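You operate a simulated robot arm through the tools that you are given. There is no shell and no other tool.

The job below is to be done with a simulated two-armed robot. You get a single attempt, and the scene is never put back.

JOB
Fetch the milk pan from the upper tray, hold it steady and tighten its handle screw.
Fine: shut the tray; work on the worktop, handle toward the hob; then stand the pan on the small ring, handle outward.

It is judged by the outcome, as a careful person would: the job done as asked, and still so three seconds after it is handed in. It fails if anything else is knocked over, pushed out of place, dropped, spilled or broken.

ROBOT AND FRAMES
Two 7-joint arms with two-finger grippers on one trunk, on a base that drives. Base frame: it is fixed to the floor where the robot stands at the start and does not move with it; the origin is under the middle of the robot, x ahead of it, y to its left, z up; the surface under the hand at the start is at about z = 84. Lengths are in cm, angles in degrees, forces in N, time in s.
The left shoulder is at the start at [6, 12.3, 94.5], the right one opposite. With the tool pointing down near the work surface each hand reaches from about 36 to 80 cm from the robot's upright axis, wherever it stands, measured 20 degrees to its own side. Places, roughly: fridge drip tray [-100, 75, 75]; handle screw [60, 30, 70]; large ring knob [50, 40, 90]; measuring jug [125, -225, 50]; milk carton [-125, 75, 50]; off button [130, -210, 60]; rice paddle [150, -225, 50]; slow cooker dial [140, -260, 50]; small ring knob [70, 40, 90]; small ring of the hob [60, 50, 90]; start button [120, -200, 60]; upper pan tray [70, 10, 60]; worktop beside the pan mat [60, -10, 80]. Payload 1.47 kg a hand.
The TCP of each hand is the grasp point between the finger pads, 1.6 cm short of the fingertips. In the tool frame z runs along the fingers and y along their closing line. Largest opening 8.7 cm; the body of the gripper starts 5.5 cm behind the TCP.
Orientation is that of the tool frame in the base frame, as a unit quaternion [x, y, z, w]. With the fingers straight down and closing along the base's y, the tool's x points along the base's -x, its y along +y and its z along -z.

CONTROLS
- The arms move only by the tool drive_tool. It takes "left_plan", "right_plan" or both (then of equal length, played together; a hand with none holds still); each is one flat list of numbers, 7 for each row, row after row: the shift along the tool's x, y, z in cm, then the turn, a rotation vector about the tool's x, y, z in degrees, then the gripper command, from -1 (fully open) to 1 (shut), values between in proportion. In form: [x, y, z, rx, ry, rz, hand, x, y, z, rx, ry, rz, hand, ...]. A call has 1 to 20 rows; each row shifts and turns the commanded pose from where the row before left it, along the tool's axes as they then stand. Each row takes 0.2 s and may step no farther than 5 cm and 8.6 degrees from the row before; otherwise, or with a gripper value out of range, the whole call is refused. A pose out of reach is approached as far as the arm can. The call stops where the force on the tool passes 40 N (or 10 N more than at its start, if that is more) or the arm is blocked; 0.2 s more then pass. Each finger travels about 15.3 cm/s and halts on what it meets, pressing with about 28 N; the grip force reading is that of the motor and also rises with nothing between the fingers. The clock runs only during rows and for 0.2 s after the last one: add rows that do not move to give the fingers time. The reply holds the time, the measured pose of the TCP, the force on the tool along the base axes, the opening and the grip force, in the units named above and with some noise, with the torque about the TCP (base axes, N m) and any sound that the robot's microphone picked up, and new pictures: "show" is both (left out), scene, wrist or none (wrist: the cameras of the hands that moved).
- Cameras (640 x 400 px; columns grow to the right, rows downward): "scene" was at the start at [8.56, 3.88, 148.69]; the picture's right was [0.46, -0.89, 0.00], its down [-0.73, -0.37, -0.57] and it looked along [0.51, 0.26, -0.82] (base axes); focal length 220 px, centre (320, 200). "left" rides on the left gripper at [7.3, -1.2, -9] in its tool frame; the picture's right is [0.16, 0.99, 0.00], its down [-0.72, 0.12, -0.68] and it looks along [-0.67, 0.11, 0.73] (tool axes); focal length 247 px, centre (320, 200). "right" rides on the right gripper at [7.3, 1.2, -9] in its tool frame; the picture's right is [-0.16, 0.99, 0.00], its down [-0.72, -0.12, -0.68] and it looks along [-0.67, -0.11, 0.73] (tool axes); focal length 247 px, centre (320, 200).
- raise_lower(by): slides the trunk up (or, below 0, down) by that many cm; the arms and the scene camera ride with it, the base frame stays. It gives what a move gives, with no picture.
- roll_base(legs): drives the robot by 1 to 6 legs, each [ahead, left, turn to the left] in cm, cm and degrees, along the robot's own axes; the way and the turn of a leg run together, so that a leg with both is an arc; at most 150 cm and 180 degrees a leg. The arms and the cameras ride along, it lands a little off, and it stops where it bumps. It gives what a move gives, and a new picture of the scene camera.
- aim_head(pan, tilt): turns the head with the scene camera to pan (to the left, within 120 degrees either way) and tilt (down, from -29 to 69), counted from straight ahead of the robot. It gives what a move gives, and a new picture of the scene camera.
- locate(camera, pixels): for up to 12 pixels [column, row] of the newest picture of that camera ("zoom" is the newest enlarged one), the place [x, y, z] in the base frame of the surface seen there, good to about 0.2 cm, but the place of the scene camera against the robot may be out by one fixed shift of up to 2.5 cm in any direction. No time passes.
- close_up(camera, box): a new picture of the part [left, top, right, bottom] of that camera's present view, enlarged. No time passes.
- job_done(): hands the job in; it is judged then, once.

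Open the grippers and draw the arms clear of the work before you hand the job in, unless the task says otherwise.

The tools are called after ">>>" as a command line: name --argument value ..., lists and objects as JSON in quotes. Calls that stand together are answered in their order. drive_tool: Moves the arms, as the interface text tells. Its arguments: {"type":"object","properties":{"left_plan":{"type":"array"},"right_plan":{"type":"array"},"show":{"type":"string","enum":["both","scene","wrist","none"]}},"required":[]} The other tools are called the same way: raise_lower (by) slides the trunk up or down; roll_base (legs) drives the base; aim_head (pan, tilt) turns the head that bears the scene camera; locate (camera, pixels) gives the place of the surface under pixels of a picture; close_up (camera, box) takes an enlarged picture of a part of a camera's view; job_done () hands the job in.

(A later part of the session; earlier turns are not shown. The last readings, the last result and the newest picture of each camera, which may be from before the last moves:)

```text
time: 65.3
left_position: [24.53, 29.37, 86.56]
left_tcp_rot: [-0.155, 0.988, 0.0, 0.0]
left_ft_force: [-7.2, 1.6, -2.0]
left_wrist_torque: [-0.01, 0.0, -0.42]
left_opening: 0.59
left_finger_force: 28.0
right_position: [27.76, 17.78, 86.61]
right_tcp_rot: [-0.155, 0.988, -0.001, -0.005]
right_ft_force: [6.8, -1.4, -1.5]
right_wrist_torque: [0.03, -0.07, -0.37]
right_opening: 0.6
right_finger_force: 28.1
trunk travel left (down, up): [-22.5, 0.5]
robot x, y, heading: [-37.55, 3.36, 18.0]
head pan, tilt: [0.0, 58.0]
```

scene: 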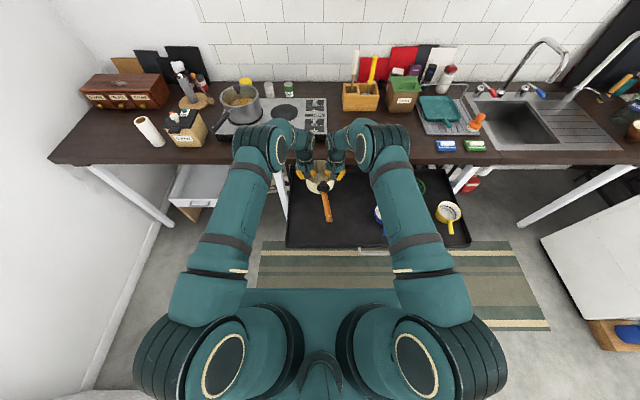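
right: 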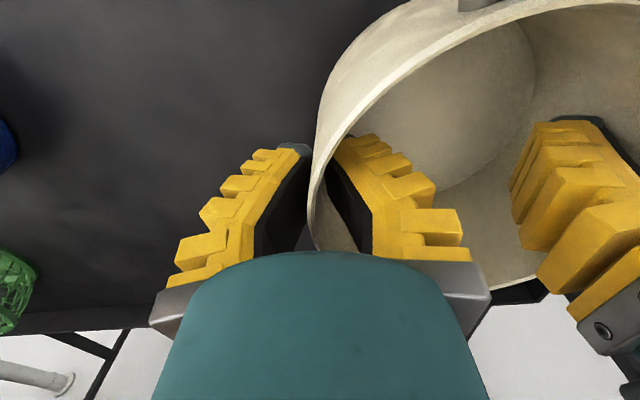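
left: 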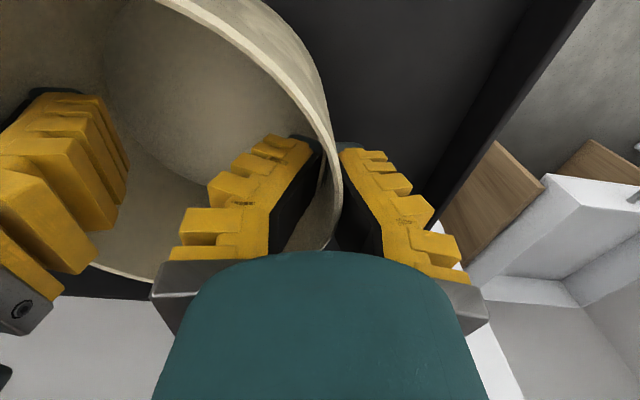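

The pan is up at TCP z 86.6 (its bottom ≈80.6). I lift both hands another 7.5 cm so it clears the worktop, and check the white unit's position on the right.

>>> drive_tool --left_plan '[0, 0, -0.9, 0, 0, 0, 1, 0, 0, -0.95, 0, 0, 0, 1, 0, 0, -0.95, 0, 0, 0, 1, 0, 0, -0.95, 0, 0, 0, 1, 0, 0, -0.95, 0, 0, 0, 1, 0, 0, -0.95, 0, 0, 0, 1, 0, 0, -0.95, 0, 0, 0, 1, 0, 0, -0.95, 0, 0, 0, 1]' --right_plan '[0, 0, -0.9, 0, 0, 0, 1, 0, 0, -0.95, 0, 0, 0, 1, 0, 0, -0.95, 0, 0, 0, 1, 0, 0, -0.95, 0, 0, 0, 1, 0, 0, -0.95, 0, 0, 0, 1, 0, 0, -0.95, 0, 0, 0, 1, 0, 0, -0.95, 0, 0, 0, 1, 0, 0, -0.95, 0, 0, 0, 1]' --show "both"

>>> locate --camera "scene" --pixels '[[545, 242], [600, 335], [630, 360], [610, 250], [472, 190], [285, 245], [620, 130]]'

```text
time: 67.1
left_position: [24.41, 29.26, 94.14]
left_tcp_rot: [-0.155, 0.988, 0.0, 0.001]
left_ft_force: [-7.0, 7.0, -0.8]
left_wrist_torque: [0.09, -0.19, -0.42]
left_opening: 0.62
left_finger_force: 27.8
right_position: [27.7, 17.74, 94.08]
right_tcp_rot: [-0.155, 0.988, -0.001, -0.005]
right_ft_force: [7.6, -6.7, -1.4]
right_wrist_torque: [0.03, 0.13, -0.26]
right_opening: 0.57
right_finger_force: 28.0
trunk travel left (down, up): [-22.5, 0.5]
robot x, y, heading: [-37.7, 2.64, 17.9]
head pan, tilt: [0.0, 58.0]
```

scene: 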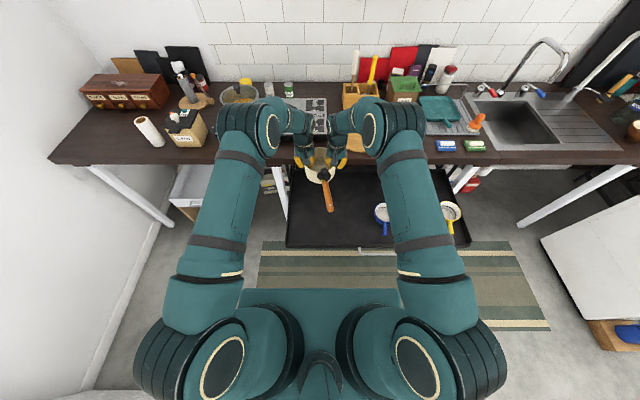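
right: 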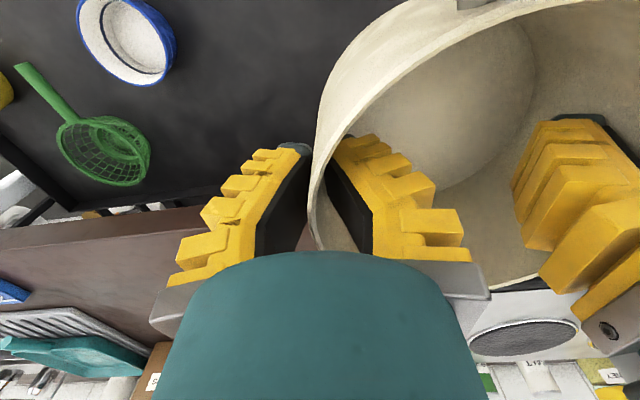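
left: 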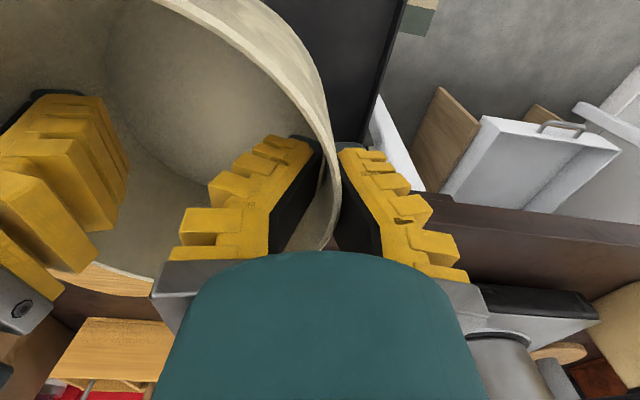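

```text
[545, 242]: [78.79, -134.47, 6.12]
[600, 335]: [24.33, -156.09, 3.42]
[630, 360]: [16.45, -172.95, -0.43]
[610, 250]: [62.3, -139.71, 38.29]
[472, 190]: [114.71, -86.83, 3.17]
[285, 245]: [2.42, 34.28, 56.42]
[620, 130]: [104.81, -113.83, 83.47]
```

The pan is held level at TCP z 94 and the right side is free (white unit ~150 cm away). I roll 38 cm right, then 11 cm forward, carrying the pan to the bare worktop right of the mat.

>>> roll_base --legs '[[0, -38, 0], [11, 0, 0]]'

```text
time: 71.7
left_position: [46.45, -3.36, 94.26]
left_tcp_rot: [-0.157, 0.988, 0.0, 0.001]
left_ft_force: [-7.9, 8.0, -3.0]
left_wrist_torque: [0.04, 0.0, -0.4]
left_opening: 0.59
left_finger_force: 27.8
right_position: [49.78, -14.87, 93.93]
right_tcp_rot: [-0.156, 0.988, -0.002, -0.004]
right_ft_force: [7.4, -6.8, -1.8]
right_wrist_torque: [0.01, -0.04, -0.28]
right_opening: 0.59
right_finger_force: 28.6
trunk travel left (down, up): [-22.5, 0.5]
robot x, y, heading: [-15.49, -29.69, 18.0]
head pan, tilt: [0.0, 58.0]
```

scene: 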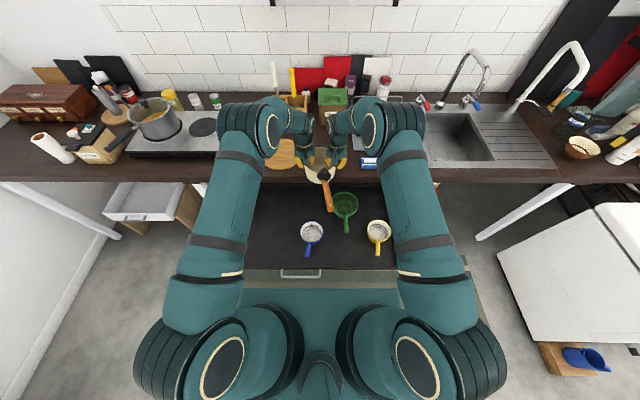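

Pan centre is at u 43, v -23, still behind the edge. I check the blue sponge and mat positions before moving the arms forward 10 cm.

>>> locate --camera "scene" --pixels '[[363, 162], [375, 162], [368, 155], [395, 160], [270, 162], [280, 140], [293, 160], [330, 115], [405, 140]]'

>>> close_up --camera "scene" --box '[240, 80, 440, 200]'

```text
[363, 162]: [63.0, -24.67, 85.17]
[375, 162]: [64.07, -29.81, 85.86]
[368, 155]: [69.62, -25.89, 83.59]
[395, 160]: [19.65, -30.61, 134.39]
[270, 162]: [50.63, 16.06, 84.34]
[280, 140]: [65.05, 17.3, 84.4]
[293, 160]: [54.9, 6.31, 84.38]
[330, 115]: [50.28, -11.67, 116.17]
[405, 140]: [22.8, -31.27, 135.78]
```

```text
3.20 times, centred on (340, 140) of scene
```

zoom: 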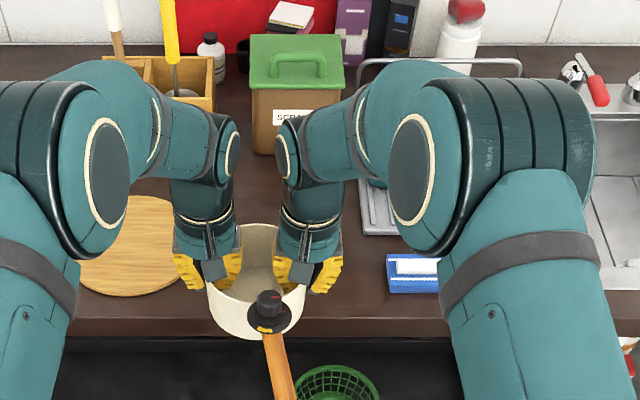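

The sponge (v≈-42) and mat are clear of the target spot. I roll 4 cm further forward, to keep the arms within comfortable reach.

>>> roll_base --legs '[[4, 0, 0]]'

```text
time: 72.6
left_position: [50.26, -2.0, 94.07]
left_tcp_rot: [-0.157, 0.988, 0.001, -0.001]
left_ft_force: [-6.9, -1.3, -1.9]
left_wrist_torque: [-0.08, 0.26, -0.44]
left_opening: 0.61
left_finger_force: 27.7
right_position: [53.55, -13.68, 93.94]
right_tcp_rot: [-0.156, 0.988, -0.001, -0.005]
right_ft_force: [6.8, 1.8, -2.4]
right_wrist_torque: [0.14, -0.29, -0.39]
right_opening: 0.61
right_finger_force: 28.4
trunk travel left (down, up): [-22.5, 0.5]
robot x, y, heading: [-12.14, -28.58, 18.1]
head pan, tilt: [0.0, 58.0]
```

scene: 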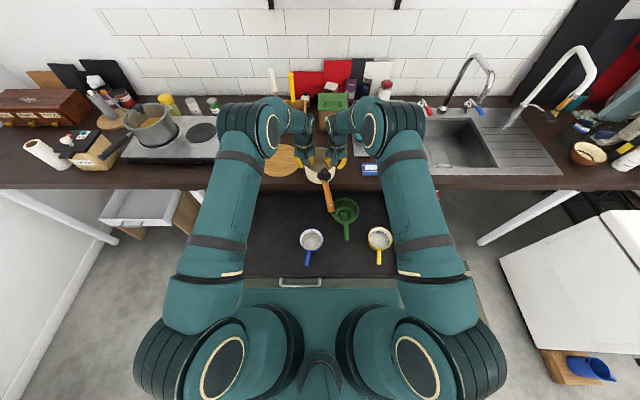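

Pan centre is at u 47, v -23. I move both arms 6.5 cm forward and 1.5 cm right together, still at height.

>>> drive_tool --left_plan '[-0.93, -0.2, 0, 0, 0, 0, 1, -0.93, -0.2, 0, 0, 0, 0, 1, -0.93, -0.2, 0, 0, 0, 0, 1, -0.93, -0.2, 0, 0, 0, 0, 1, -0.93, -0.2, 0, 0, 0, 0, 1, -0.93, -0.2, 0, 0, 0, 0, 1, -0.93, -0.2, 0, 0, 0, 0, 1]' --right_plan '[-0.93, -0.2, 0, 0, 0, 0, 1, -0.93, -0.2, 0, 0, 0, 0, 1, -0.93, -0.2, 0, 0, 0, 0, 1, -0.93, -0.2, 0, 0, 0, 0, 1, -0.93, -0.2, 0, 0, 0, 0, 1, -0.93, -0.2, 0, 0, 0, 0, 1, -0.93, -0.2, 0, 0, 0, 0, 1]' --show "both"

```text
time: 74.2
left_position: [56.92, -1.56, 93.96]
left_tcp_rot: [-0.157, 0.988, 0.0, 0.0]
left_ft_force: [-5.9, -1.1, -0.3]
left_wrist_torque: [-0.05, 0.23, -0.39]
left_opening: 0.61
left_finger_force: 28.1
right_position: [60.04, -13.28, 94.06]
right_tcp_rot: [-0.155, 0.988, -0.001, -0.004]
right_ft_force: [6.6, 0.2, -2.3]
right_wrist_torque: [0.04, -0.28, -0.33]
right_opening: 0.6
right_finger_force: 28.1
trunk travel left (down, up): [-22.5, 0.5]
robot x, y, heading: [-11.97, -28.48, 18.0]
head pan, tilt: [0.0, 58.0]
```

scene: 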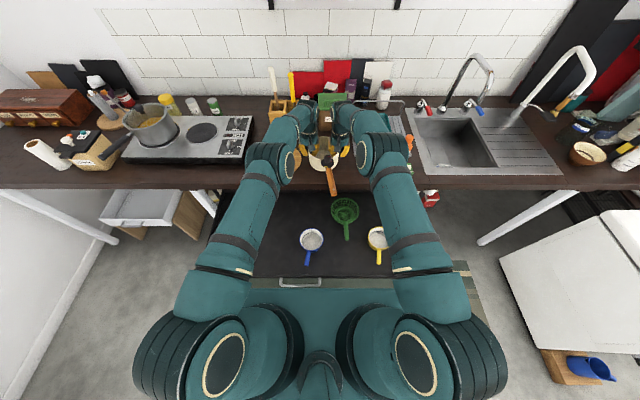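
right: 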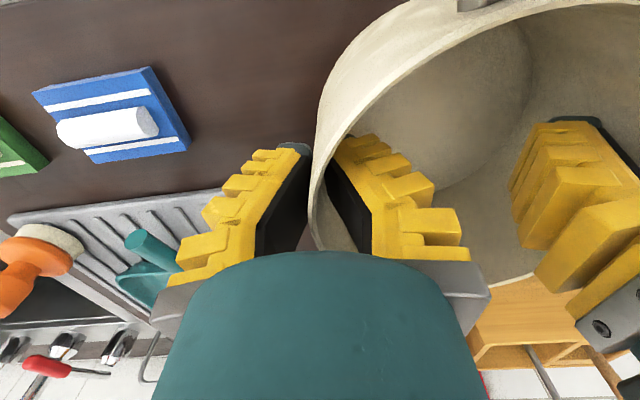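
left: 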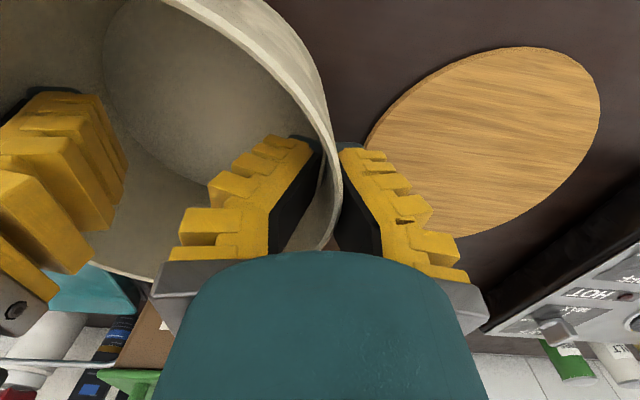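

The pan hovers at u 53.5, v -24.6, clear of mat and sponge. I lower both hands slowly onto the worktop, watching the vertical force.

>>> drive_tool --left_plan '[0, 0, 0.8, 0, 0, 0, 1, 0, 0, 0.8, 0, 0, 0, 1, 0, 0, 0.8, 0, 0, 0, 1, 0, 0, 0.7, 0, 0, 0, 1, 0, 0, 0.5, 0, 0, 0, 1, 0, 0, 0.3, 0, 0, 0, 1]' --right_plan '[0, 0, 0.8, 0, 0, 0, 1, 0, 0, 0.8, 0, 0, 0, 1, 0, 0, 0.8, 0, 0, 0, 1, 0, 0, 0.7, 0, 0, 0, 1, 0, 0, 0.5, 0, 0, 0, 1, 0, 0, 0.3, 0, 0, 0, 1]' --show "none"

>>> locate --camera "left" --pixels '[[372, 145], [596, 100], [480, 65], [470, 230], [560, 60]]'

```text
time: 75.6
left_position: [56.81, -1.44, 90.12]
left_tcp_rot: [-0.156, 0.988, 0.0, 0.0]
left_ft_force: [-5.2, -3.5, -1.7]
left_wrist_torque: [-0.05, 0.01, -0.41]
left_opening: 0.6
left_finger_force: 27.7
right_position: [60.05, -13.07, 90.22]
right_tcp_rot: [-0.156, 0.988, 0.0, -0.004]
right_ft_force: [4.6, 4.7, -2.1]
right_wrist_torque: [0.05, -0.09, -0.33]
right_opening: 0.61
right_finger_force: 27.9
trunk travel left (down, up): [-22.5, 0.5]
robot x, y, heading: [-12.03, -28.43, 17.8]
head pan, tilt: [0.0, 58.0]
```

```text
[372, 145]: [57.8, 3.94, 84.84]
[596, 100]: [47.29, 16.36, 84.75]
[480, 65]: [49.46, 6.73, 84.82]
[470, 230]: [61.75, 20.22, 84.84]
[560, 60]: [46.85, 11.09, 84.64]
```

Still carrying the full weight at TCP z 90.2; I lower on in 0.2 cm steps.

>>> drive_tool --left_plan '[0, 0, 0.2, 0, 0, 0, 1, 0, 0, 0.2, 0, 0, 0, 1, 0, 0, 0.2, 0, 0, 0, 1]' --right_plan '[0, 0, 0.2, 0, 0, 0, 1, 0, 0, 0.2, 0, 0, 0, 1, 0, 0, 0.2, 0, 0, 0, 1]' --show "wrist"

```text
time: 76.4
left_position: [56.66, -1.44, 89.83]
left_tcp_rot: [-0.157, 0.988, 0.001, 0.0]
left_ft_force: [-3.5, -2.1, 0.9]
left_wrist_torque: [0.06, -0.31, -0.39]
left_opening: 0.59
left_finger_force: 28.0
right_position: [59.95, -13.08, 89.58]
right_tcp_rot: [-0.155, 0.988, -0.001, -0.003]
right_ft_force: [5.5, 0.2, 2.2]
right_wrist_torque: [0.11, 0.35, -0.3]
right_opening: 0.58
right_finger_force: 27.7
trunk travel left (down, up): [-22.5, 0.5]
robot x, y, heading: [-12.45, -28.3, 18.1]
head pan, tilt: [0.0, 58.0]
```

right: 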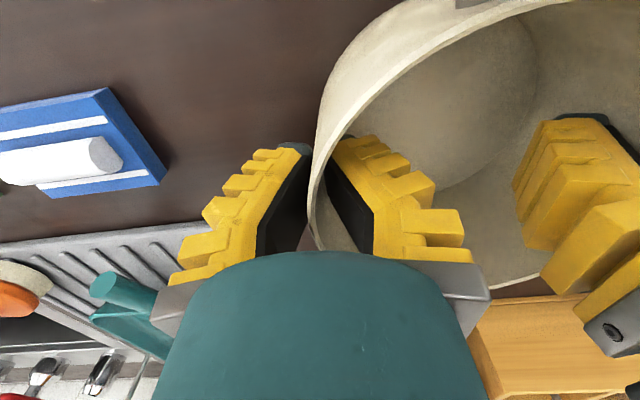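
left: 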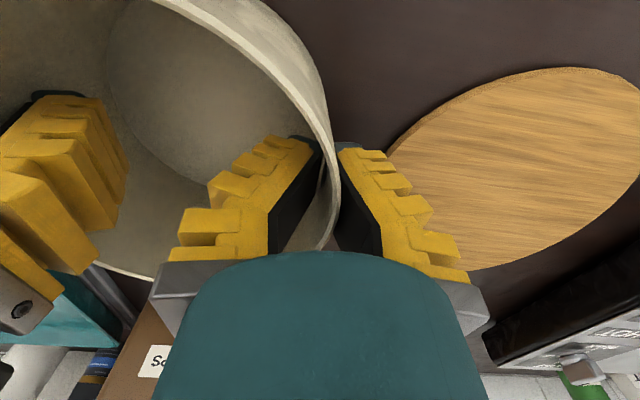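

The pan is touching down (small upward forces). The left hand lets go and rises 18 cm, while the right hand keeps holding the right wall.

>>> drive_tool --left_plan '[0, 0, 0, 0, 0, 0, 0.4, 0, 0, 0, 0, 0, 0, 0, 0, 0, 0, 0, 0, 0, 0, 0, 0, -2, 0, 0, 0, 0, 0, 0, -4, 0, 0, 0, 0, 0, 0, -4, 0, 0, 0, 0, 0, 0, -4, 0, 0, 0, 0, 0, 0, -4, 0, 0, 0, 0, 1, 3, 0, 0, 0, 0, 0, 1, 3, 0, 0, 0, 0, 0, 1, 3, 0, 0, 0, 0, 0]' --show "both"

```text
time: 78.8
left_position: [51.14, 6.43, 107.52]
left_tcp_rot: [-0.156, 0.988, 0.0, -0.001]
left_ft_force: [0.5, -0.1, 0.2]
left_wrist_torque: [-0.03, 0.01, 0.0]
left_opening: 4.92
left_finger_force: 3.7
right_position: [60.02, -12.99, 89.61]
right_tcp_rot: [-0.155, 0.988, -0.002, -0.004]
right_ft_force: [0.2, 0.0, 6.0]
right_wrist_torque: [0.02, 0.26, -0.08]
right_opening: 0.6
right_finger_force: 27.3
trunk travel left (down, up): [-22.5, 0.5]
robot x, y, heading: [-12.19, -28.68, 17.9]
head pan, tilt: [0.0, 58.0]
```

scene: 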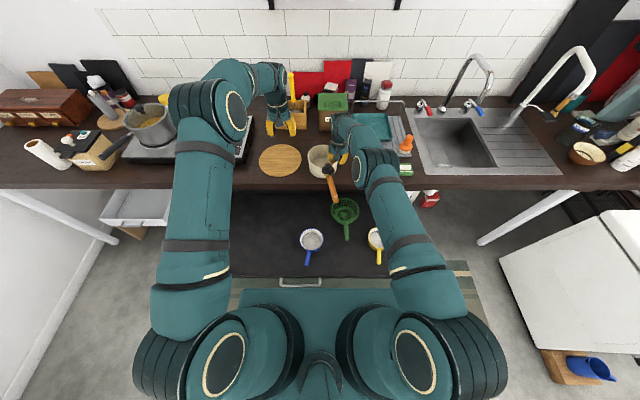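
left: 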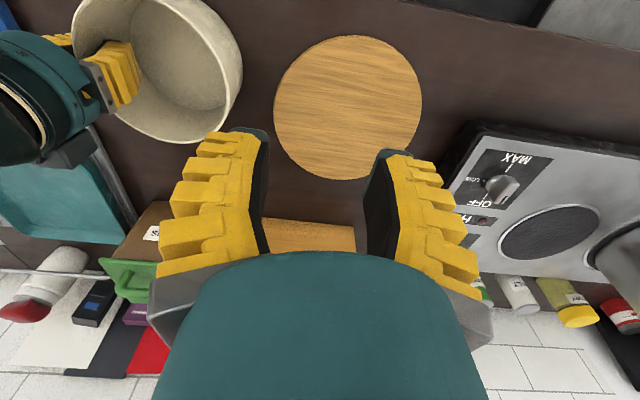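

The pan rests on the worktop held by the right hand. I turn it clockwise in place about its centre (first ~48°), moving the right hand on the arc.

>>> drive_tool --right_plan '[0, 0, -0.1, 0, 0, 0, 1, 0.63, 0.03, 0, 0, 0, 6, 1, 0.63, 0.03, 0, 0, 0, 6, 1, 0.63, 0.03, 0, 0, 0, 6, 1, 0.63, 0.03, 0, 0, 0, 6, 1, 0.63, 0.03, 0, 0, 0, 6, 1, 0.63, 0.03, 0, 0, 0, 6, 1, 0.63, 0.03, 0, 0, 0, 6, 1, 0.63, 0.03, 0, 0, 0, 6, 1]' --show "both"

>>> close_up --camera "scene" --box '[260, 120, 400, 220]'

```text
time: 80.8
left_position: [51.14, 6.23, 107.55]
left_tcp_rot: [-0.156, 0.988, 0.001, -0.001]
left_ft_force: [-0.4, 0.2, -0.2]
left_wrist_torque: [0.01, 0.0, 0.02]
left_opening: 4.88
left_finger_force: 3.7
right_position: [55.19, -12.5, 89.69]
right_tcp_rot: [0.26, 0.966, -0.002, -0.002]
right_ft_force: [-0.4, -0.5, -0.4]
right_wrist_torque: [0.01, 0.01, 0.09]
right_opening: 0.63
right_finger_force: 27.9
trunk travel left (down, up): [-22.5, 0.5]
robot x, y, heading: [-11.9, -28.76, 18.3]
head pan, tilt: [0.0, 58.0]
```

scene: 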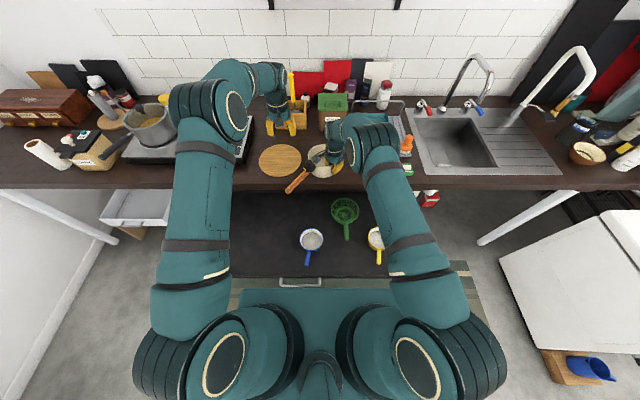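
right: 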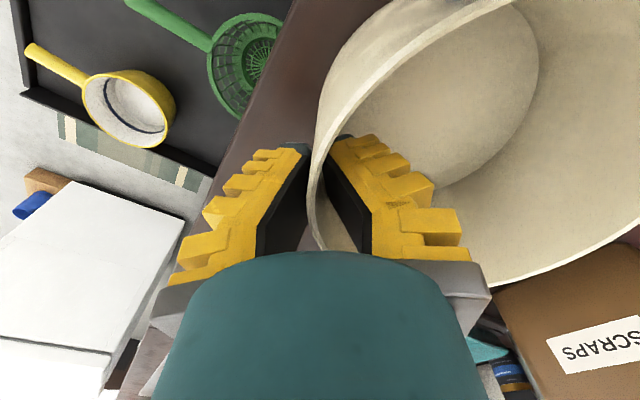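

```text
4.00 times, centred on (330, 170) of scene
```

zoom: 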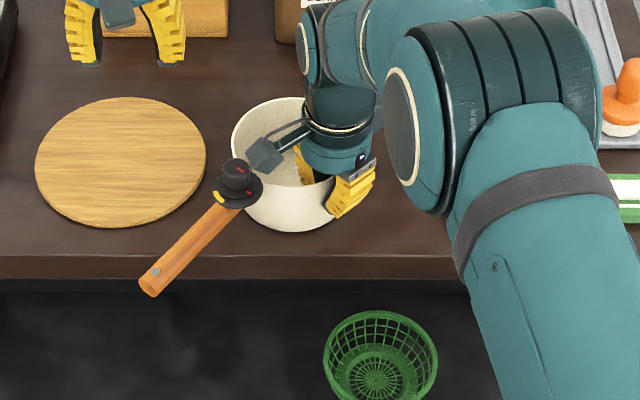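

The pan turned nicely (handle now front-left over the edge at zoom (150,285)). I continue another 42°.

>>> drive_tool --right_plan '[0.63, 0.03, 0, 0, 0, 6, 1, 0.63, 0.03, 0, 0, 0, 6, 1, 0.63, 0.03, 0, 0, 0, 6, 1, 0.63, 0.03, 0, 0, 0, 6, 1, 0.63, 0.03, 0, 0, 0, 6, 1, 0.63, 0.03, 0, 0, 0, 6, 1, 0.63, 0.03, 0, 0, 0, 6, 1]' --show "both"

>>> close_up --camera "scene" --box '[230, 100, 390, 200]'

```text
time: 82.4
left_position: [51.12, 6.23, 107.45]
left_tcp_rot: [-0.156, 0.988, 0.0, -0.001]
left_ft_force: [0.0, -0.3, 0.5]
left_wrist_torque: [0.03, 0.01, -0.04]
left_opening: 4.92
left_finger_force: 4.1
right_position: [52.33, -9.01, 89.63]
right_tcp_rot: [0.59, 0.808, -0.004, -0.001]
right_ft_force: [-1.8, 0.3, 1.3]
right_wrist_torque: [0.2, 0.0, 0.13]
right_opening: 0.58
right_finger_force: 28.0
trunk travel left (down, up): [-22.5, 0.5]
robot x, y, heading: [-12.12, -28.78, 18.1]
head pan, tilt: [0.0, 58.0]
```

scene: 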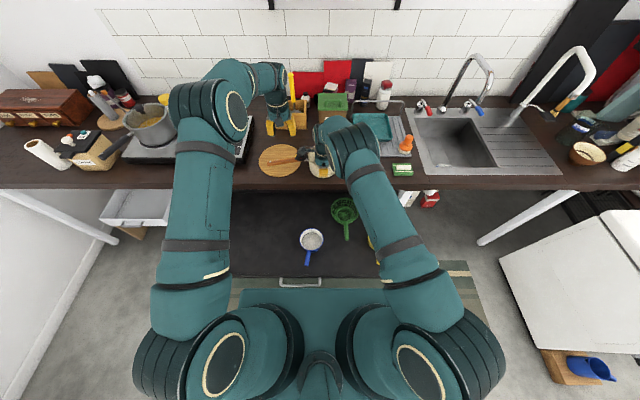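
right: 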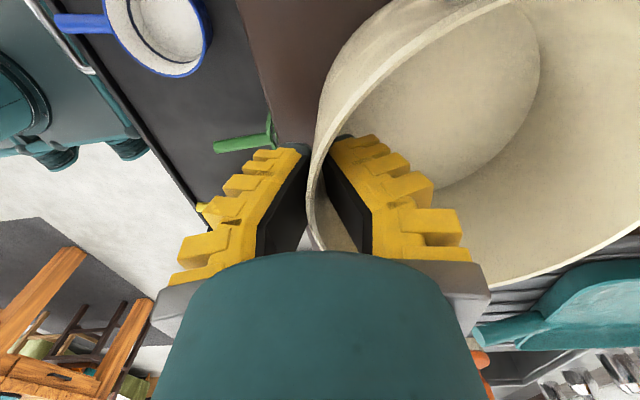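

```text
4.00 times, centred on (310, 150) of scene
```

zoom: 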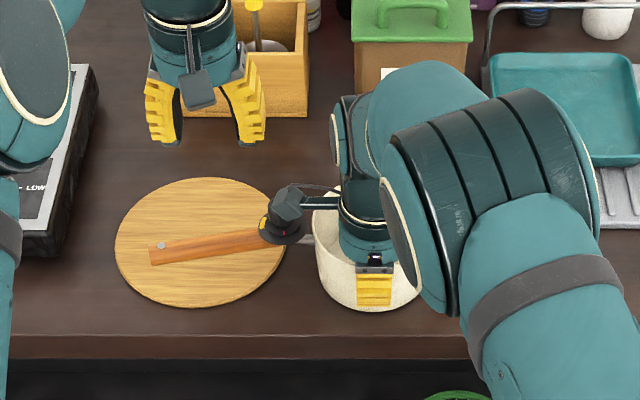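

The handle now points left over the mat. I measure handle tip, knob and pan to see the exact direction.

>>> locate --camera "zoom" --pixels '[[158, 255], [200, 246], [262, 237], [280, 225], [272, 240], [345, 300], [405, 305], [380, 308], [325, 265], [250, 190], [270, 205]]'

```text
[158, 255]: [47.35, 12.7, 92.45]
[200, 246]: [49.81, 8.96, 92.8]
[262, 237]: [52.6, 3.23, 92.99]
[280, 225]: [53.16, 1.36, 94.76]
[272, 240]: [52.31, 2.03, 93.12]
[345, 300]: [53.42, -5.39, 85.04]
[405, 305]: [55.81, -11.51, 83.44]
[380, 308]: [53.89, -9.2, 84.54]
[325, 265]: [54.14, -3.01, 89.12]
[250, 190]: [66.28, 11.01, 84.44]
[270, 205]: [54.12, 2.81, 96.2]
```

The handle points about 119° in base terms while the hob lies at ~93°. I turn the pan another ~20° so it points squarely toward the hob.

>>> drive_tool --right_plan '[0.68, 0.04, 0, 0, 0, 6.5, 1, 0.68, 0.04, 0, 0, 0, 6.5, 1, 0.68, 0.04, 0, 0, 0, 6.5, 1, 0, 0, 0, 0, 0, 0, 1]' --show "both"

>>> close_up --camera "scene" --box '[230, 100, 390, 200]'

```text
time: 83.4
left_position: [51.09, 6.3, 107.53]
left_tcp_rot: [-0.157, 0.988, 0.0, 0.0]
left_ft_force: [0.1, -0.3, -0.5]
left_wrist_torque: [-0.01, 0.0, 0.01]
left_opening: 4.92
left_finger_force: 4.0
right_position: [52.16, -7.1, 89.78]
right_tcp_rot: [0.718, 0.696, -0.004, -0.001]
right_ft_force: [-0.6, 1.2, 0.5]
right_wrist_torque: [0.09, -0.06, 0.05]
right_opening: 0.6
right_finger_force: 28.2
trunk travel left (down, up): [-22.5, 0.5]
robot x, y, heading: [-11.89, -28.75, 18.2]
head pan, tilt: [0.0, 58.0]
```

scene: 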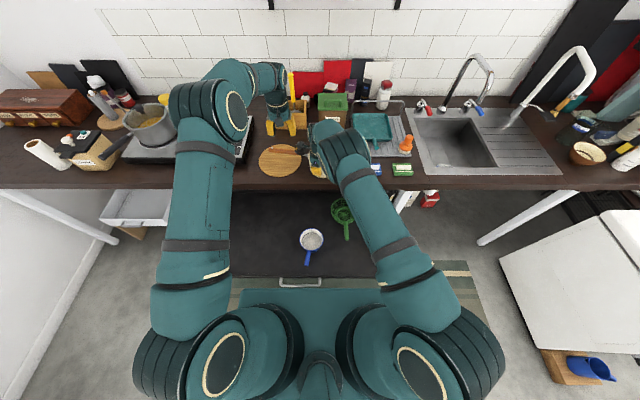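
right: 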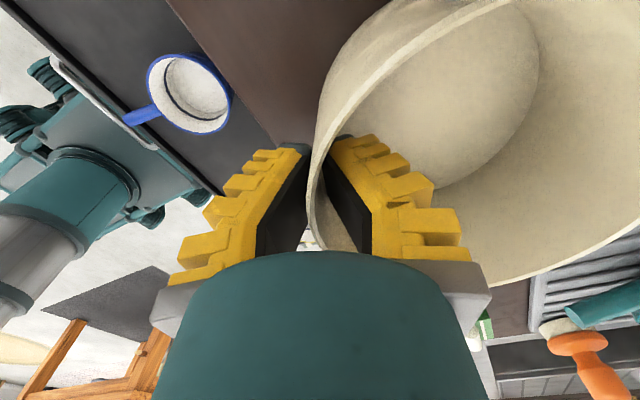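

```text
4.00 times, centred on (310, 150) of scene
```

zoom: 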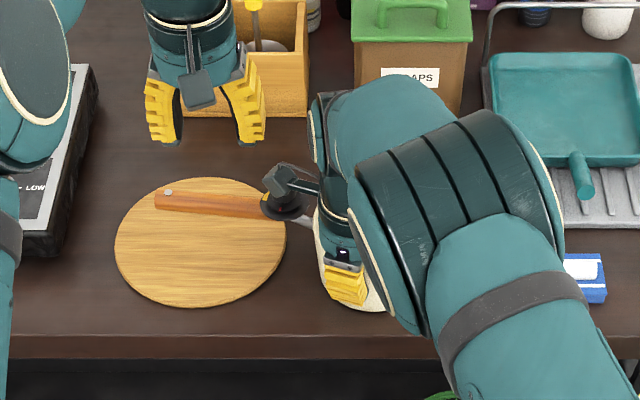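

The handle now points straight toward the hob. I open the right hand and raise it straight up, then turn it back to neutral.

>>> drive_tool --right_plan '[0, 0, 0, 0, 0, 0, 0.4, 0, 0, 0, 0, 0, 0, 0, 0, 0, 0, 0, 0, 0, 0, 0, 0, -2, 0, 0, 0, 0, 0, 0, -4, 0, 0, 0, 0, 0, 0, -4, 0, 0, 0, 0, 0, 0, -4, 0, 0, 0, 0, 0, 0, -4, 0, 0, 0, 0, 0, 0, 0, 0, 0, -8.2, 0, 0, 0, 0, 0, 0, -8.2, 0, 0, 0, 0, 0, 0, -8.2, 0, 0, 0, 0, 0, 0, -8.2, 0, 0, 0, 0, 0, 0, -8.2, 0, 0, 0, 0, 0, 0, -8.2, 0, 0, 0, 0, 0, 0, -8.2, 0, 0, 0, 0, 0, 0, -8.2, 0, 0, 0, 0, 0, 0, -8.2, 0]' --show "scene"

>>> close_up --camera "scene" --box '[230, 100, 390, 200]'

```text
time: 84.8
left_position: [51.38, 6.51, 108.35]
left_tcp_rot: [-0.158, 0.987, 0.002, 0.006]
left_ft_force: [-0.6, -0.8, 1.8]
left_wrist_torque: [-0.09, -0.03, -0.04]
left_opening: 4.89
left_finger_force: 5.0
right_position: [52.26, -7.84, 97.46]
right_tcp_rot: [0.72, 0.694, -0.015, 0.001]
right_ft_force: [0.5, -0.8, -2.7]
right_wrist_torque: [-0.17, 0.06, -0.02]
right_opening: 4.88
right_finger_force: 4.1
trunk travel left (down, up): [-22.5, 0.5]
robot x, y, heading: [-11.79, -28.6, 18.0]
head pan, tilt: [0.0, 58.0]
stopped in row 6 (left hand): the force on the tool passed its limit at 58 N (the readings are from after the stop); the commanded pose is now the measured one
```

scene: 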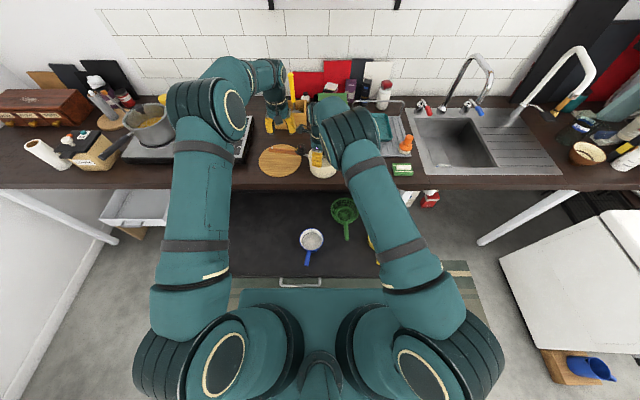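

```text
4.00 times, centred on (310, 150) of scene
```

zoom: 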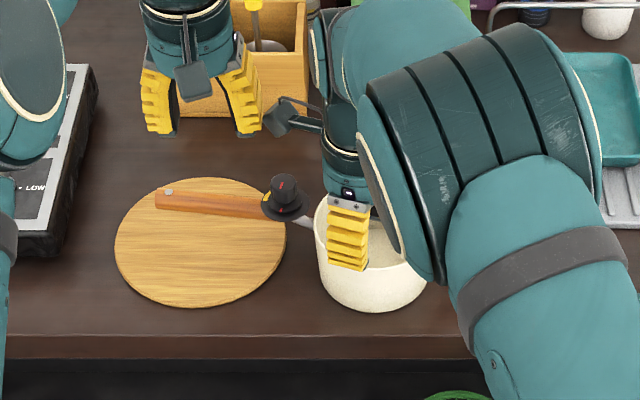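

The right hand's camera arm touched the left finger while rising (hands only; the pan was untouched). I move the left hand away to the left and up first.

>>> drive_tool --left_plan '[0.5, 2, -0.5, 0, 0, 0, 0, 1, 3, -1, 0, 0, 0, 0, 1, 3, -1, 0, 0, 0, 0, 2, 3, -1, 0, 0, 0, 0, 2, 3, -1, 0, 0, 0, 0, 2, 3, -1, 0, 0, 0, 0]' --show "scene"

```text
time: 86.2
left_position: [37.61, 20.21, 113.82]
left_tcp_rot: [-0.158, 0.987, 0.0, 0.007]
left_ft_force: [-0.2, 0.3, -0.3]
left_wrist_torque: [0.0, 0.02, -0.01]
left_opening: 4.87
left_finger_force: 3.8
right_position: [52.07, -7.81, 97.62]
right_tcp_rot: [0.72, 0.694, -0.014, 0.002]
right_ft_force: [-0.4, -1.3, 0.1]
right_wrist_torque: [-0.04, 0.04, -0.02]
right_opening: 4.91
right_finger_force: 3.7
trunk travel left (down, up): [-22.5, 0.5]
robot x, y, heading: [-12.47, -28.54, 17.8]
head pan, tilt: [0.0, 58.0]
```

scene: 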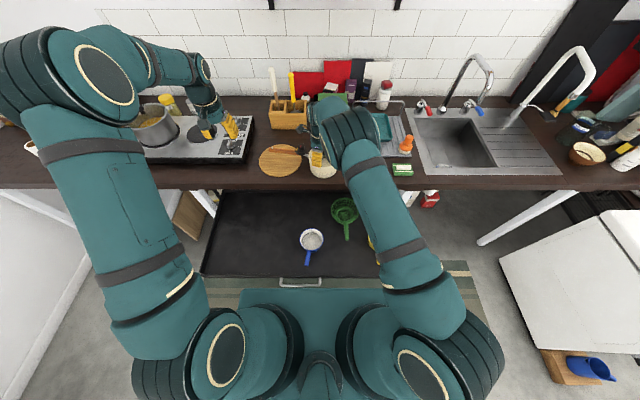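

The left hand is clear. The right hand rises 16 cm and turns back toward neutral.

>>> drive_tool --right_plan '[0, 0, -4, 0, 0, 0, 0, 0, 0, -4, 0, 0, 0, 0, 0, 0, -4, 0, 0, 0, 0, 0, 0, -4, 0, 0, 0, 0, 0, 0, 0, 0, 0, -8.2, 0, 0, 0, 0, 0, 0, -8.2, 0, 0, 0, 0, 0, 0, -8.2, 0, 0, 0, 0, 0, 0, -8.2, 0, 0, 0, 0, 0, 0, -8.2, 0, 0, 0, 0, 0, 0, -8.2, 0, 0, 0, 0, 0, 0, -8.2, 0, 0, 0, 0, 0, 0, -8.2, 0, 0, 0, 0, 0, 0, -8.2, 0, 0, 0, 0, 0, 0, -8.2, 0, 0, 0, 0, 0, 0, -8.2, 0, 0, 0, 0, 0, 0, -8.2, 0, 0, 0, 0, 0, 0, -8.2, 0]' --show "both"

>>> close_up --camera "scene" --box '[230, 100, 390, 200]'

```text
time: 89.8
left_position: [37.78, 20.25, 113.81]
left_tcp_rot: [-0.157, 0.988, 0.001, 0.006]
left_ft_force: [-0.4, 0.1, 0.0]
left_wrist_torque: [-0.01, -0.02, 0.01]
left_opening: 4.91
left_finger_force: 4.2
right_position: [52.5, -7.44, 113.51]
right_tcp_rot: [-0.128, 0.992, -0.009, -0.011]
right_ft_force: [0.0, -0.5, 0.0]
right_wrist_torque: [0.03, -0.01, -0.02]
right_opening: 4.91
right_finger_force: 3.9
trunk travel left (down, up): [-22.5, 0.5]
robot x, y, heading: [-11.92, -28.1, 18.0]
head pan, tilt: [0.0, 58.0]
```

scene: 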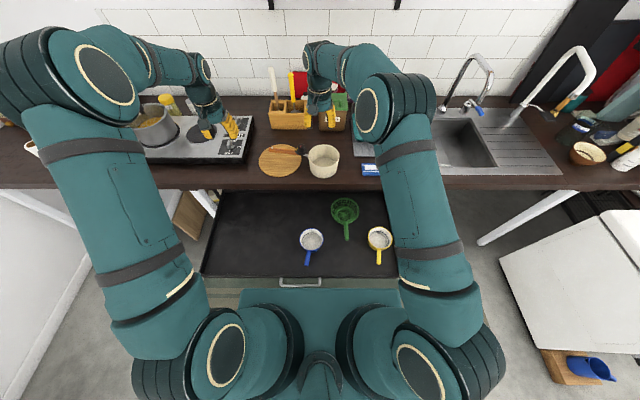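
right: 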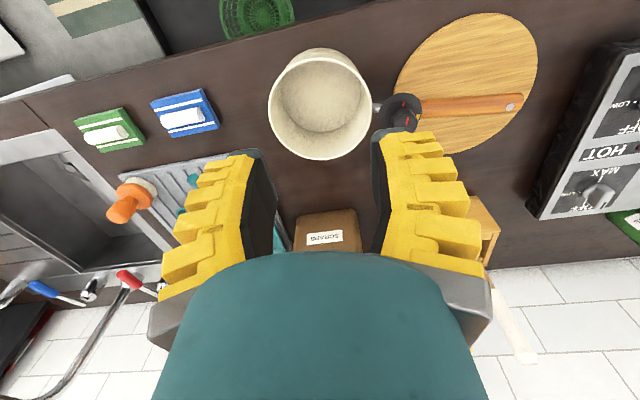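

```text
4.00 times, centred on (310, 150) of scene
```

zoom: 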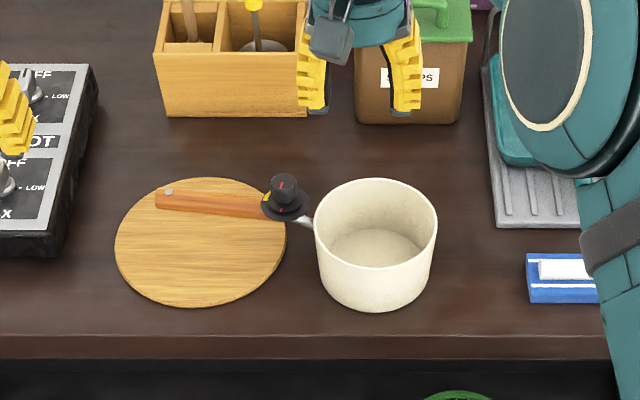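

The pan stands on the worktop, handle over the mat toward the hob. Now the tray: I roll back 35 cm and lower the trunk a bit so the left hand can take the bar.

>>> roll_base --legs '[[-36, 0, 0]]'

>>> raise_lower --by -12.5

>>> drive_tool --left_plan '[0, 0, 0, 0, 0, 8.2, 0, 0, 0, 0, 0, 0, 8.2, 0, 0, 0, 0, 0, 0, 8.2, 0, 0, 0, 0, 0, 0, 8.2, 0, 0, 0, 0, 0, 0, 8.2, 0, 0, 0, 0, 0, 0, 8.2, 0, 0, 0, 0, 0, 0, 8.2, 0, 0, 0, 0, 0, 0, 8.2, 0, 0, 0, 0, 0, 0, 8.2, 0, 0, 0, 0, 0, 0, 8.2, 0, 0, 0, 0, 0, 0, 8.0, 0, 0, 0, 0, -8.5, 0, 0, 0, 0, 0, 0, -8.5, 0, 0, 0, 0, 0, 0, -8.5, 0, 0, 0, 0, 0, 0, -8.5, 0, 0, 0, 0, 0, 0, -8.5, 0, 0, 0, 0, 0, 0, -2.5, 0, 0, 0]' --right_plan '[0, 0, -1, 0, 0, 0, 0, 0, 0, -1, 0, 0, 0, 0, 0, 0, -1, 0, 0, 0, 0, 0, 0, -1, 0, 0, 0, 0, 0, 0, -1, 0, 0, 0, 0, 0, 0, -1, 0, 0, 0, 0, 0, 0, -1, 0, 0, 0, 0, 0, 0, -1, 0, 0, 0, 0, 0, 0, -1, 0, 0, 0, 0, 0, 0, -1, 0, 0, 0, 0, 0, 0, 0, 0, 0, 0, 0, 0, 0, 0, 0, 0, 0, 0, 0, 0, 0, 0, 0, 0, 0, 0, 0, 0, 0, 0, 0, 0, 0, 0, 0, 0, 0, 0, 0, 0, 0, 0, 0, 0, 0, 0, 0, 0, 0, 0, 0, 0, 0]' --show "both"

```text
time: 92.1
left_position: [3.36, 9.32, 113.88]
left_tcp_rot: [-0.162, 0.987, 0.001, 0.006]
left_ft_force: [-0.1, 0.4, 1.0]
left_wrist_torque: [0.02, -0.02, -0.02]
left_opening: 4.92
left_finger_force: 3.9
right_position: [18.44, -18.19, 113.53]
right_tcp_rot: [-0.131, 0.991, -0.009, -0.012]
right_ft_force: [-0.5, -0.4, 0.0]
right_wrist_torque: [-0.04, 0.02, 0.03]
right_opening: 4.91
right_finger_force: 3.8
trunk travel left (down, up): [-22.5, 0.5]
robot x, y, heading: [-46.01, -39.68, 18.2]
head pan, tilt: [0.0, 58.0]
```

scene: 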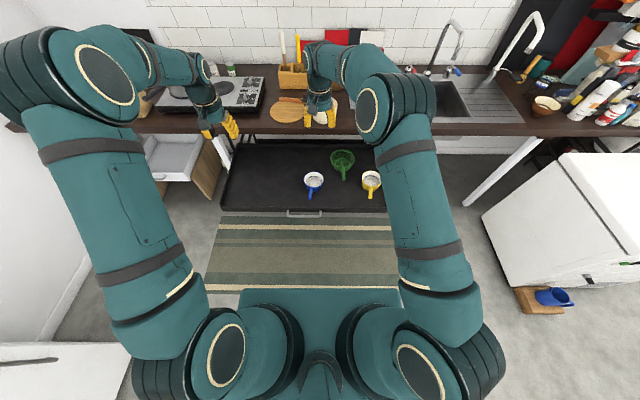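

```text
time: 93.7
left_position: [3.3, 9.39, 101.39]
left_tcp_rot: [-0.162, 0.987, 0.001, 0.007]
left_ft_force: [-1.5, 0.6, 0.2]
left_wrist_torque: [-0.04, -0.02, 0.03]
left_opening: 4.92
left_finger_force: 3.7
right_position: [18.46, -18.15, 101.13]
right_tcp_rot: [-0.131, 0.991, -0.01, -0.011]
right_ft_force: [0.0, 0.3, 0.8]
right_wrist_torque: [0.01, -0.01, 0.02]
right_opening: 4.89
right_finger_force: 4.0
trunk travel left (down, up): [-10.0, 13.0]
robot x, y, heading: [-46.0, -39.69, 18.4]
head pan, tilt: [0.0, 58.0]
```

```text
time: 97.2
left_position: [3.46, 9.42, 101.43]
left_tcp_rot: [0.537, 0.749, 0.316, 0.227]
left_ft_force: [-0.3, 0.5, -0.1]
left_wrist_torque: [0.01, 0.01, -0.02]
left_opening: 4.92
left_finger_force: 3.6
right_position: [18.75, -17.99, 110.96]
right_tcp_rot: [-0.131, 0.991, -0.009, -0.012]
right_ft_force: [-0.6, -0.6, -0.4]
right_wrist_torque: [0.01, -0.01, -0.01]
right_opening: 4.92
right_finger_force: 4.2
trunk travel left (down, up): [-10.0, 13.0]
robot x, y, heading: [-45.8, -39.75, 18.6]
head pan, tilt: [0.0, 58.0]
```

scene: 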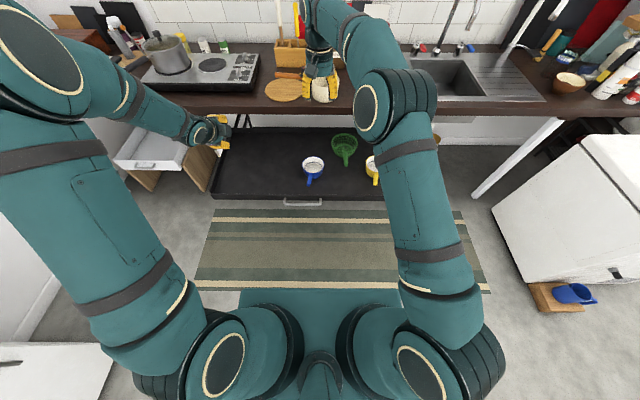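
right: 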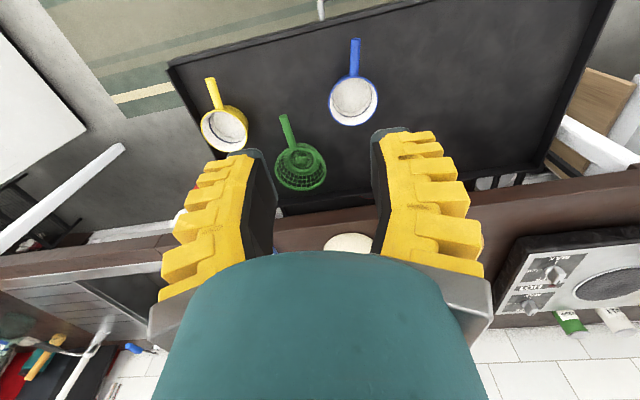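
left: 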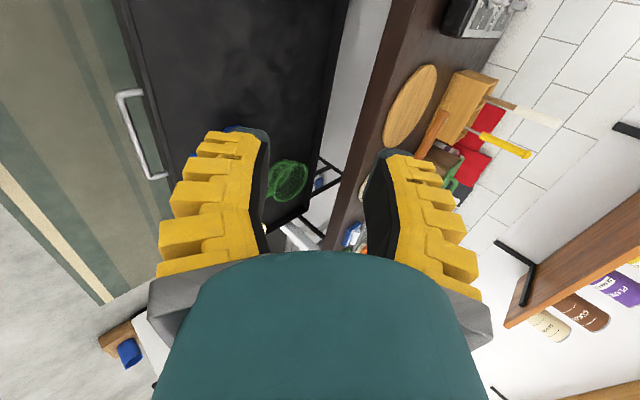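

The left wrist view shows the tray bar at about (140,135). I locate it to plan the grasp.

>>> locate --camera "left" --pixels '[[130, 110], [140, 140], [150, 165], [122, 95], [162, 178], [150, 110]]'

```text
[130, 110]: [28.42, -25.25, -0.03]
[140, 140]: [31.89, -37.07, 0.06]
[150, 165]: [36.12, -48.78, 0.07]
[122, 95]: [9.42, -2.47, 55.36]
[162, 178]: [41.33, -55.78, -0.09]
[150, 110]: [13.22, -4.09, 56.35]
```

>>> close_up --camera "left" --box '[90, 70, 210, 200]'

```text
3.08 times, centred on (150, 135) of left
```

zoom: 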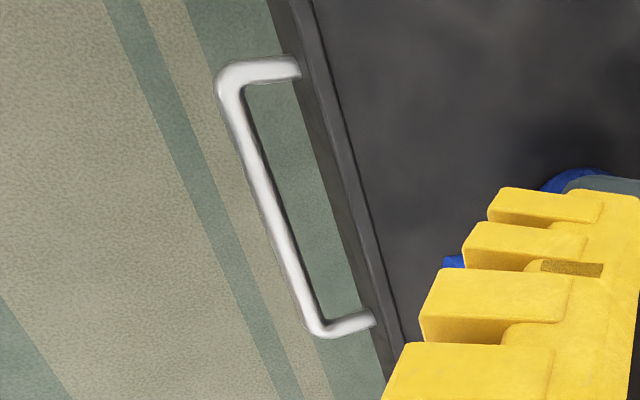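

From the zoom, the bar runs from (228,90) to (318,325). I locate points along it.

>>> locate --camera "zoom" --pixels '[[228, 90], [247, 150], [270, 210], [290, 260], [308, 305], [318, 325], [340, 120], [370, 230]]'

```text
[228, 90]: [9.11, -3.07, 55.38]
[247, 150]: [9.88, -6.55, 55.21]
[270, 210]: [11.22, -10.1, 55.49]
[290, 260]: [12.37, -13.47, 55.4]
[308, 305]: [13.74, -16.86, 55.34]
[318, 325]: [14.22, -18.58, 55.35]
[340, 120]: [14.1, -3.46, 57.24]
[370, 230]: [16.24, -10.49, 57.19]
```

The bar's middle is at (11.2,-10.1,55). I bring the left hand down to a staging point 12 cm back along its axis, fingers ~4.5 cm open.

>>> drive_tool --left_plan '[-2.09, -3.21, 2.16, 0, 0, 0, 0, -2.09, -3.21, 2.16, 0, 0, 0, 0, -2.09, -3.21, 2.16, 0, 0, 0, 0, -2.09, -3.21, 2.16, 0, 0, 0, 0, -2.09, -3.21, 2.16, 0, 0, 0, 0, -2.09, -3.21, 2.16, 0, 0, 0, 0, -2.09, -3.21, 2.16, 0, 0, 0, 0, -2.09, -3.21, 2.16, 0, 0, 0, 0, -2.09, -3.21, 2.16, 0, 0, 0, 0, -2.09, -3.21, 2.16, 0, 0, 0, 0]' --show "both"

```text
time: 99.5
left_position: [3.29, -12.45, 63.08]
left_tcp_rot: [0.538, 0.748, 0.315, 0.228]
left_ft_force: [-0.4, -0.1, -0.7]
left_wrist_torque: [0.01, 0.0, 0.02]
left_opening: 4.92
left_finger_force: 4.6
right_position: [18.66, -18.19, 111.18]
right_tcp_rot: [-0.13, 0.991, -0.009, -0.011]
right_ft_force: [0.1, -0.3, -1.0]
right_wrist_torque: [0.01, -0.01, 0.04]
right_opening: 4.91
right_finger_force: 3.8
trunk travel left (down, up): [-10.0, 13.0]
robot x, y, heading: [-46.08, -39.43, 18.4]
head pan, tilt: [0.0, 58.0]
```

scene: 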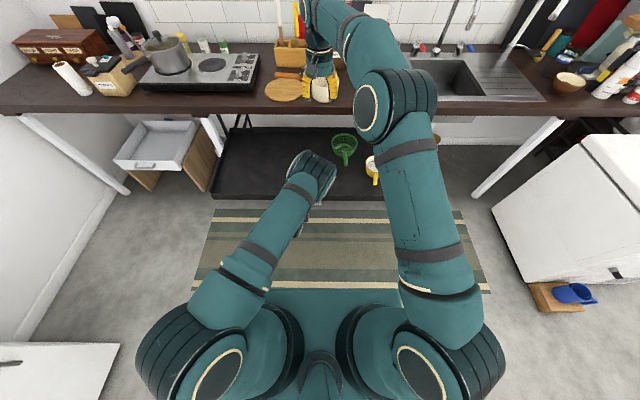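
left: 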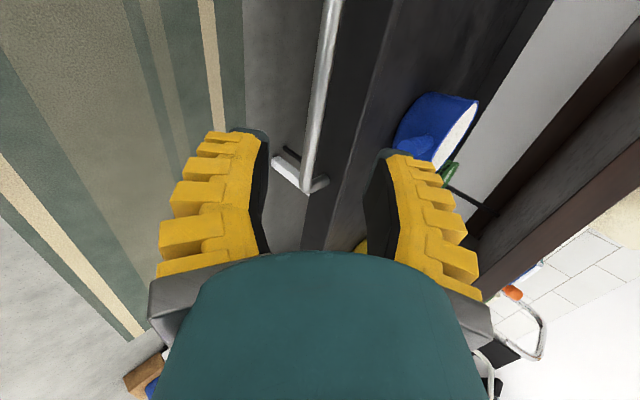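

The bar passes between the fingers in view. I narrow to ~3.5 cm and advance 11.5 cm along the tool axis, then close.

>>> drive_tool --left_plan '[0, 0, 2.5, 0, 0, 0, 0.3, 0, 0, 3, 0, 0, 0, 0.3, 0, 0, 3, 0, 0, 0, 0.3, 0, 0, 3, 0, 0, 0, 0.3, 0, 0, 0, 0, 0, 0, 0.3]' --show "wrist"

```text
time: 100.7
left_position: [11.22, -9.74, 54.97]
left_tcp_rot: [0.538, 0.748, 0.315, 0.227]
left_ft_force: [-0.6, 0.2, 0.0]
left_wrist_torque: [0.05, 0.0, 0.0]
left_opening: 3.65
left_finger_force: 4.7
right_position: [18.72, -18.13, 111.04]
right_tcp_rot: [-0.13, 0.991, -0.01, -0.012]
right_ft_force: [-0.8, -0.8, 0.7]
right_wrist_torque: [0.02, 0.01, 0.02]
right_opening: 4.92
right_finger_force: 4.1
trunk travel left (down, up): [-10.0, 13.0]
robot x, y, heading: [-45.53, -39.75, 18.6]
head pan, tilt: [0.0, 58.0]
```

left: 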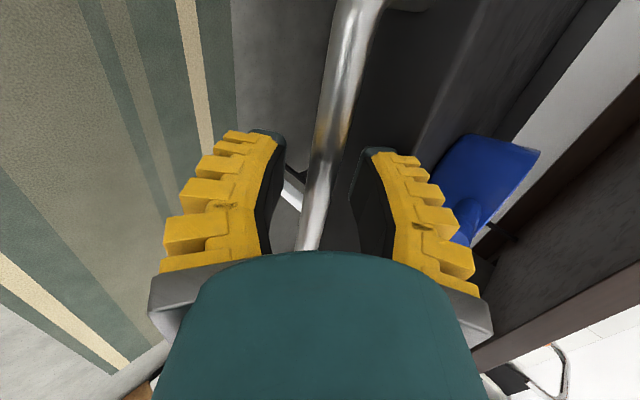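

The bar is between the fingers, blue pan's handle clear. I close on the bar.

>>> drive_tool --left_plan '[0, 0, 0, 0, 0, 0, 0.7, 0, 0, 0, 0, 0, 0, 1, 0, 0, 0, 0, 0, 0, 1, 0, 0, 0, 0, 0, 0, 1]' --show "none"

```text
time: 101.7
left_position: [11.13, -9.77, 55.03]
left_tcp_rot: [0.537, 0.749, 0.315, 0.226]
left_ft_force: [0.7, 0.6, 1.3]
left_wrist_torque: [0.1, 0.03, -0.12]
left_opening: 0.76
left_finger_force: 30.4
right_position: [18.71, -18.12, 111.22]
right_tcp_rot: [-0.13, 0.991, -0.009, -0.011]
right_ft_force: [0.2, 0.7, -0.1]
right_wrist_torque: [0.0, 0.03, -0.05]
right_opening: 4.9
right_finger_force: 3.3
trunk travel left (down, up): [-10.0, 13.0]
robot x, y, heading: [-46.22, -39.58, 18.4]
head pan, tilt: [0.0, 58.0]
```

The bar is held. I push the tray in by rolling the base forward 18 cm with the arm rigid.

>>> roll_base --legs '[[18, 0, 0]]'

```text
time: 103.2
left_position: [28.45, -4.1, 54.65]
left_tcp_rot: [0.54, 0.749, 0.313, 0.224]
left_ft_force: [-3.0, 1.5, -33.2]
left_wrist_torque: [0.02, -0.09, -0.35]
left_opening: 0.59
left_finger_force: 29.7
right_position: [36.24, -12.49, 110.92]
right_tcp_rot: [-0.129, 0.992, -0.009, -0.012]
right_ft_force: [0.5, 0.1, -0.5]
right_wrist_torque: [0.02, 0.0, -0.02]
right_opening: 4.93
right_finger_force: 3.5
trunk travel left (down, up): [-10.0, 13.0]
robot x, y, heading: [-29.12, -33.88, 18.3]
head pan, tilt: [0.0, 58.0]
```

scene: 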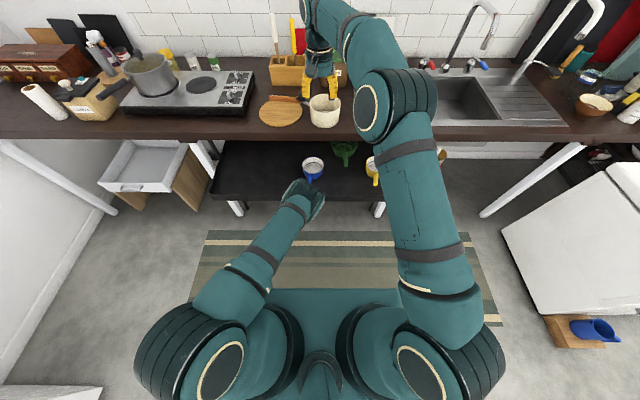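

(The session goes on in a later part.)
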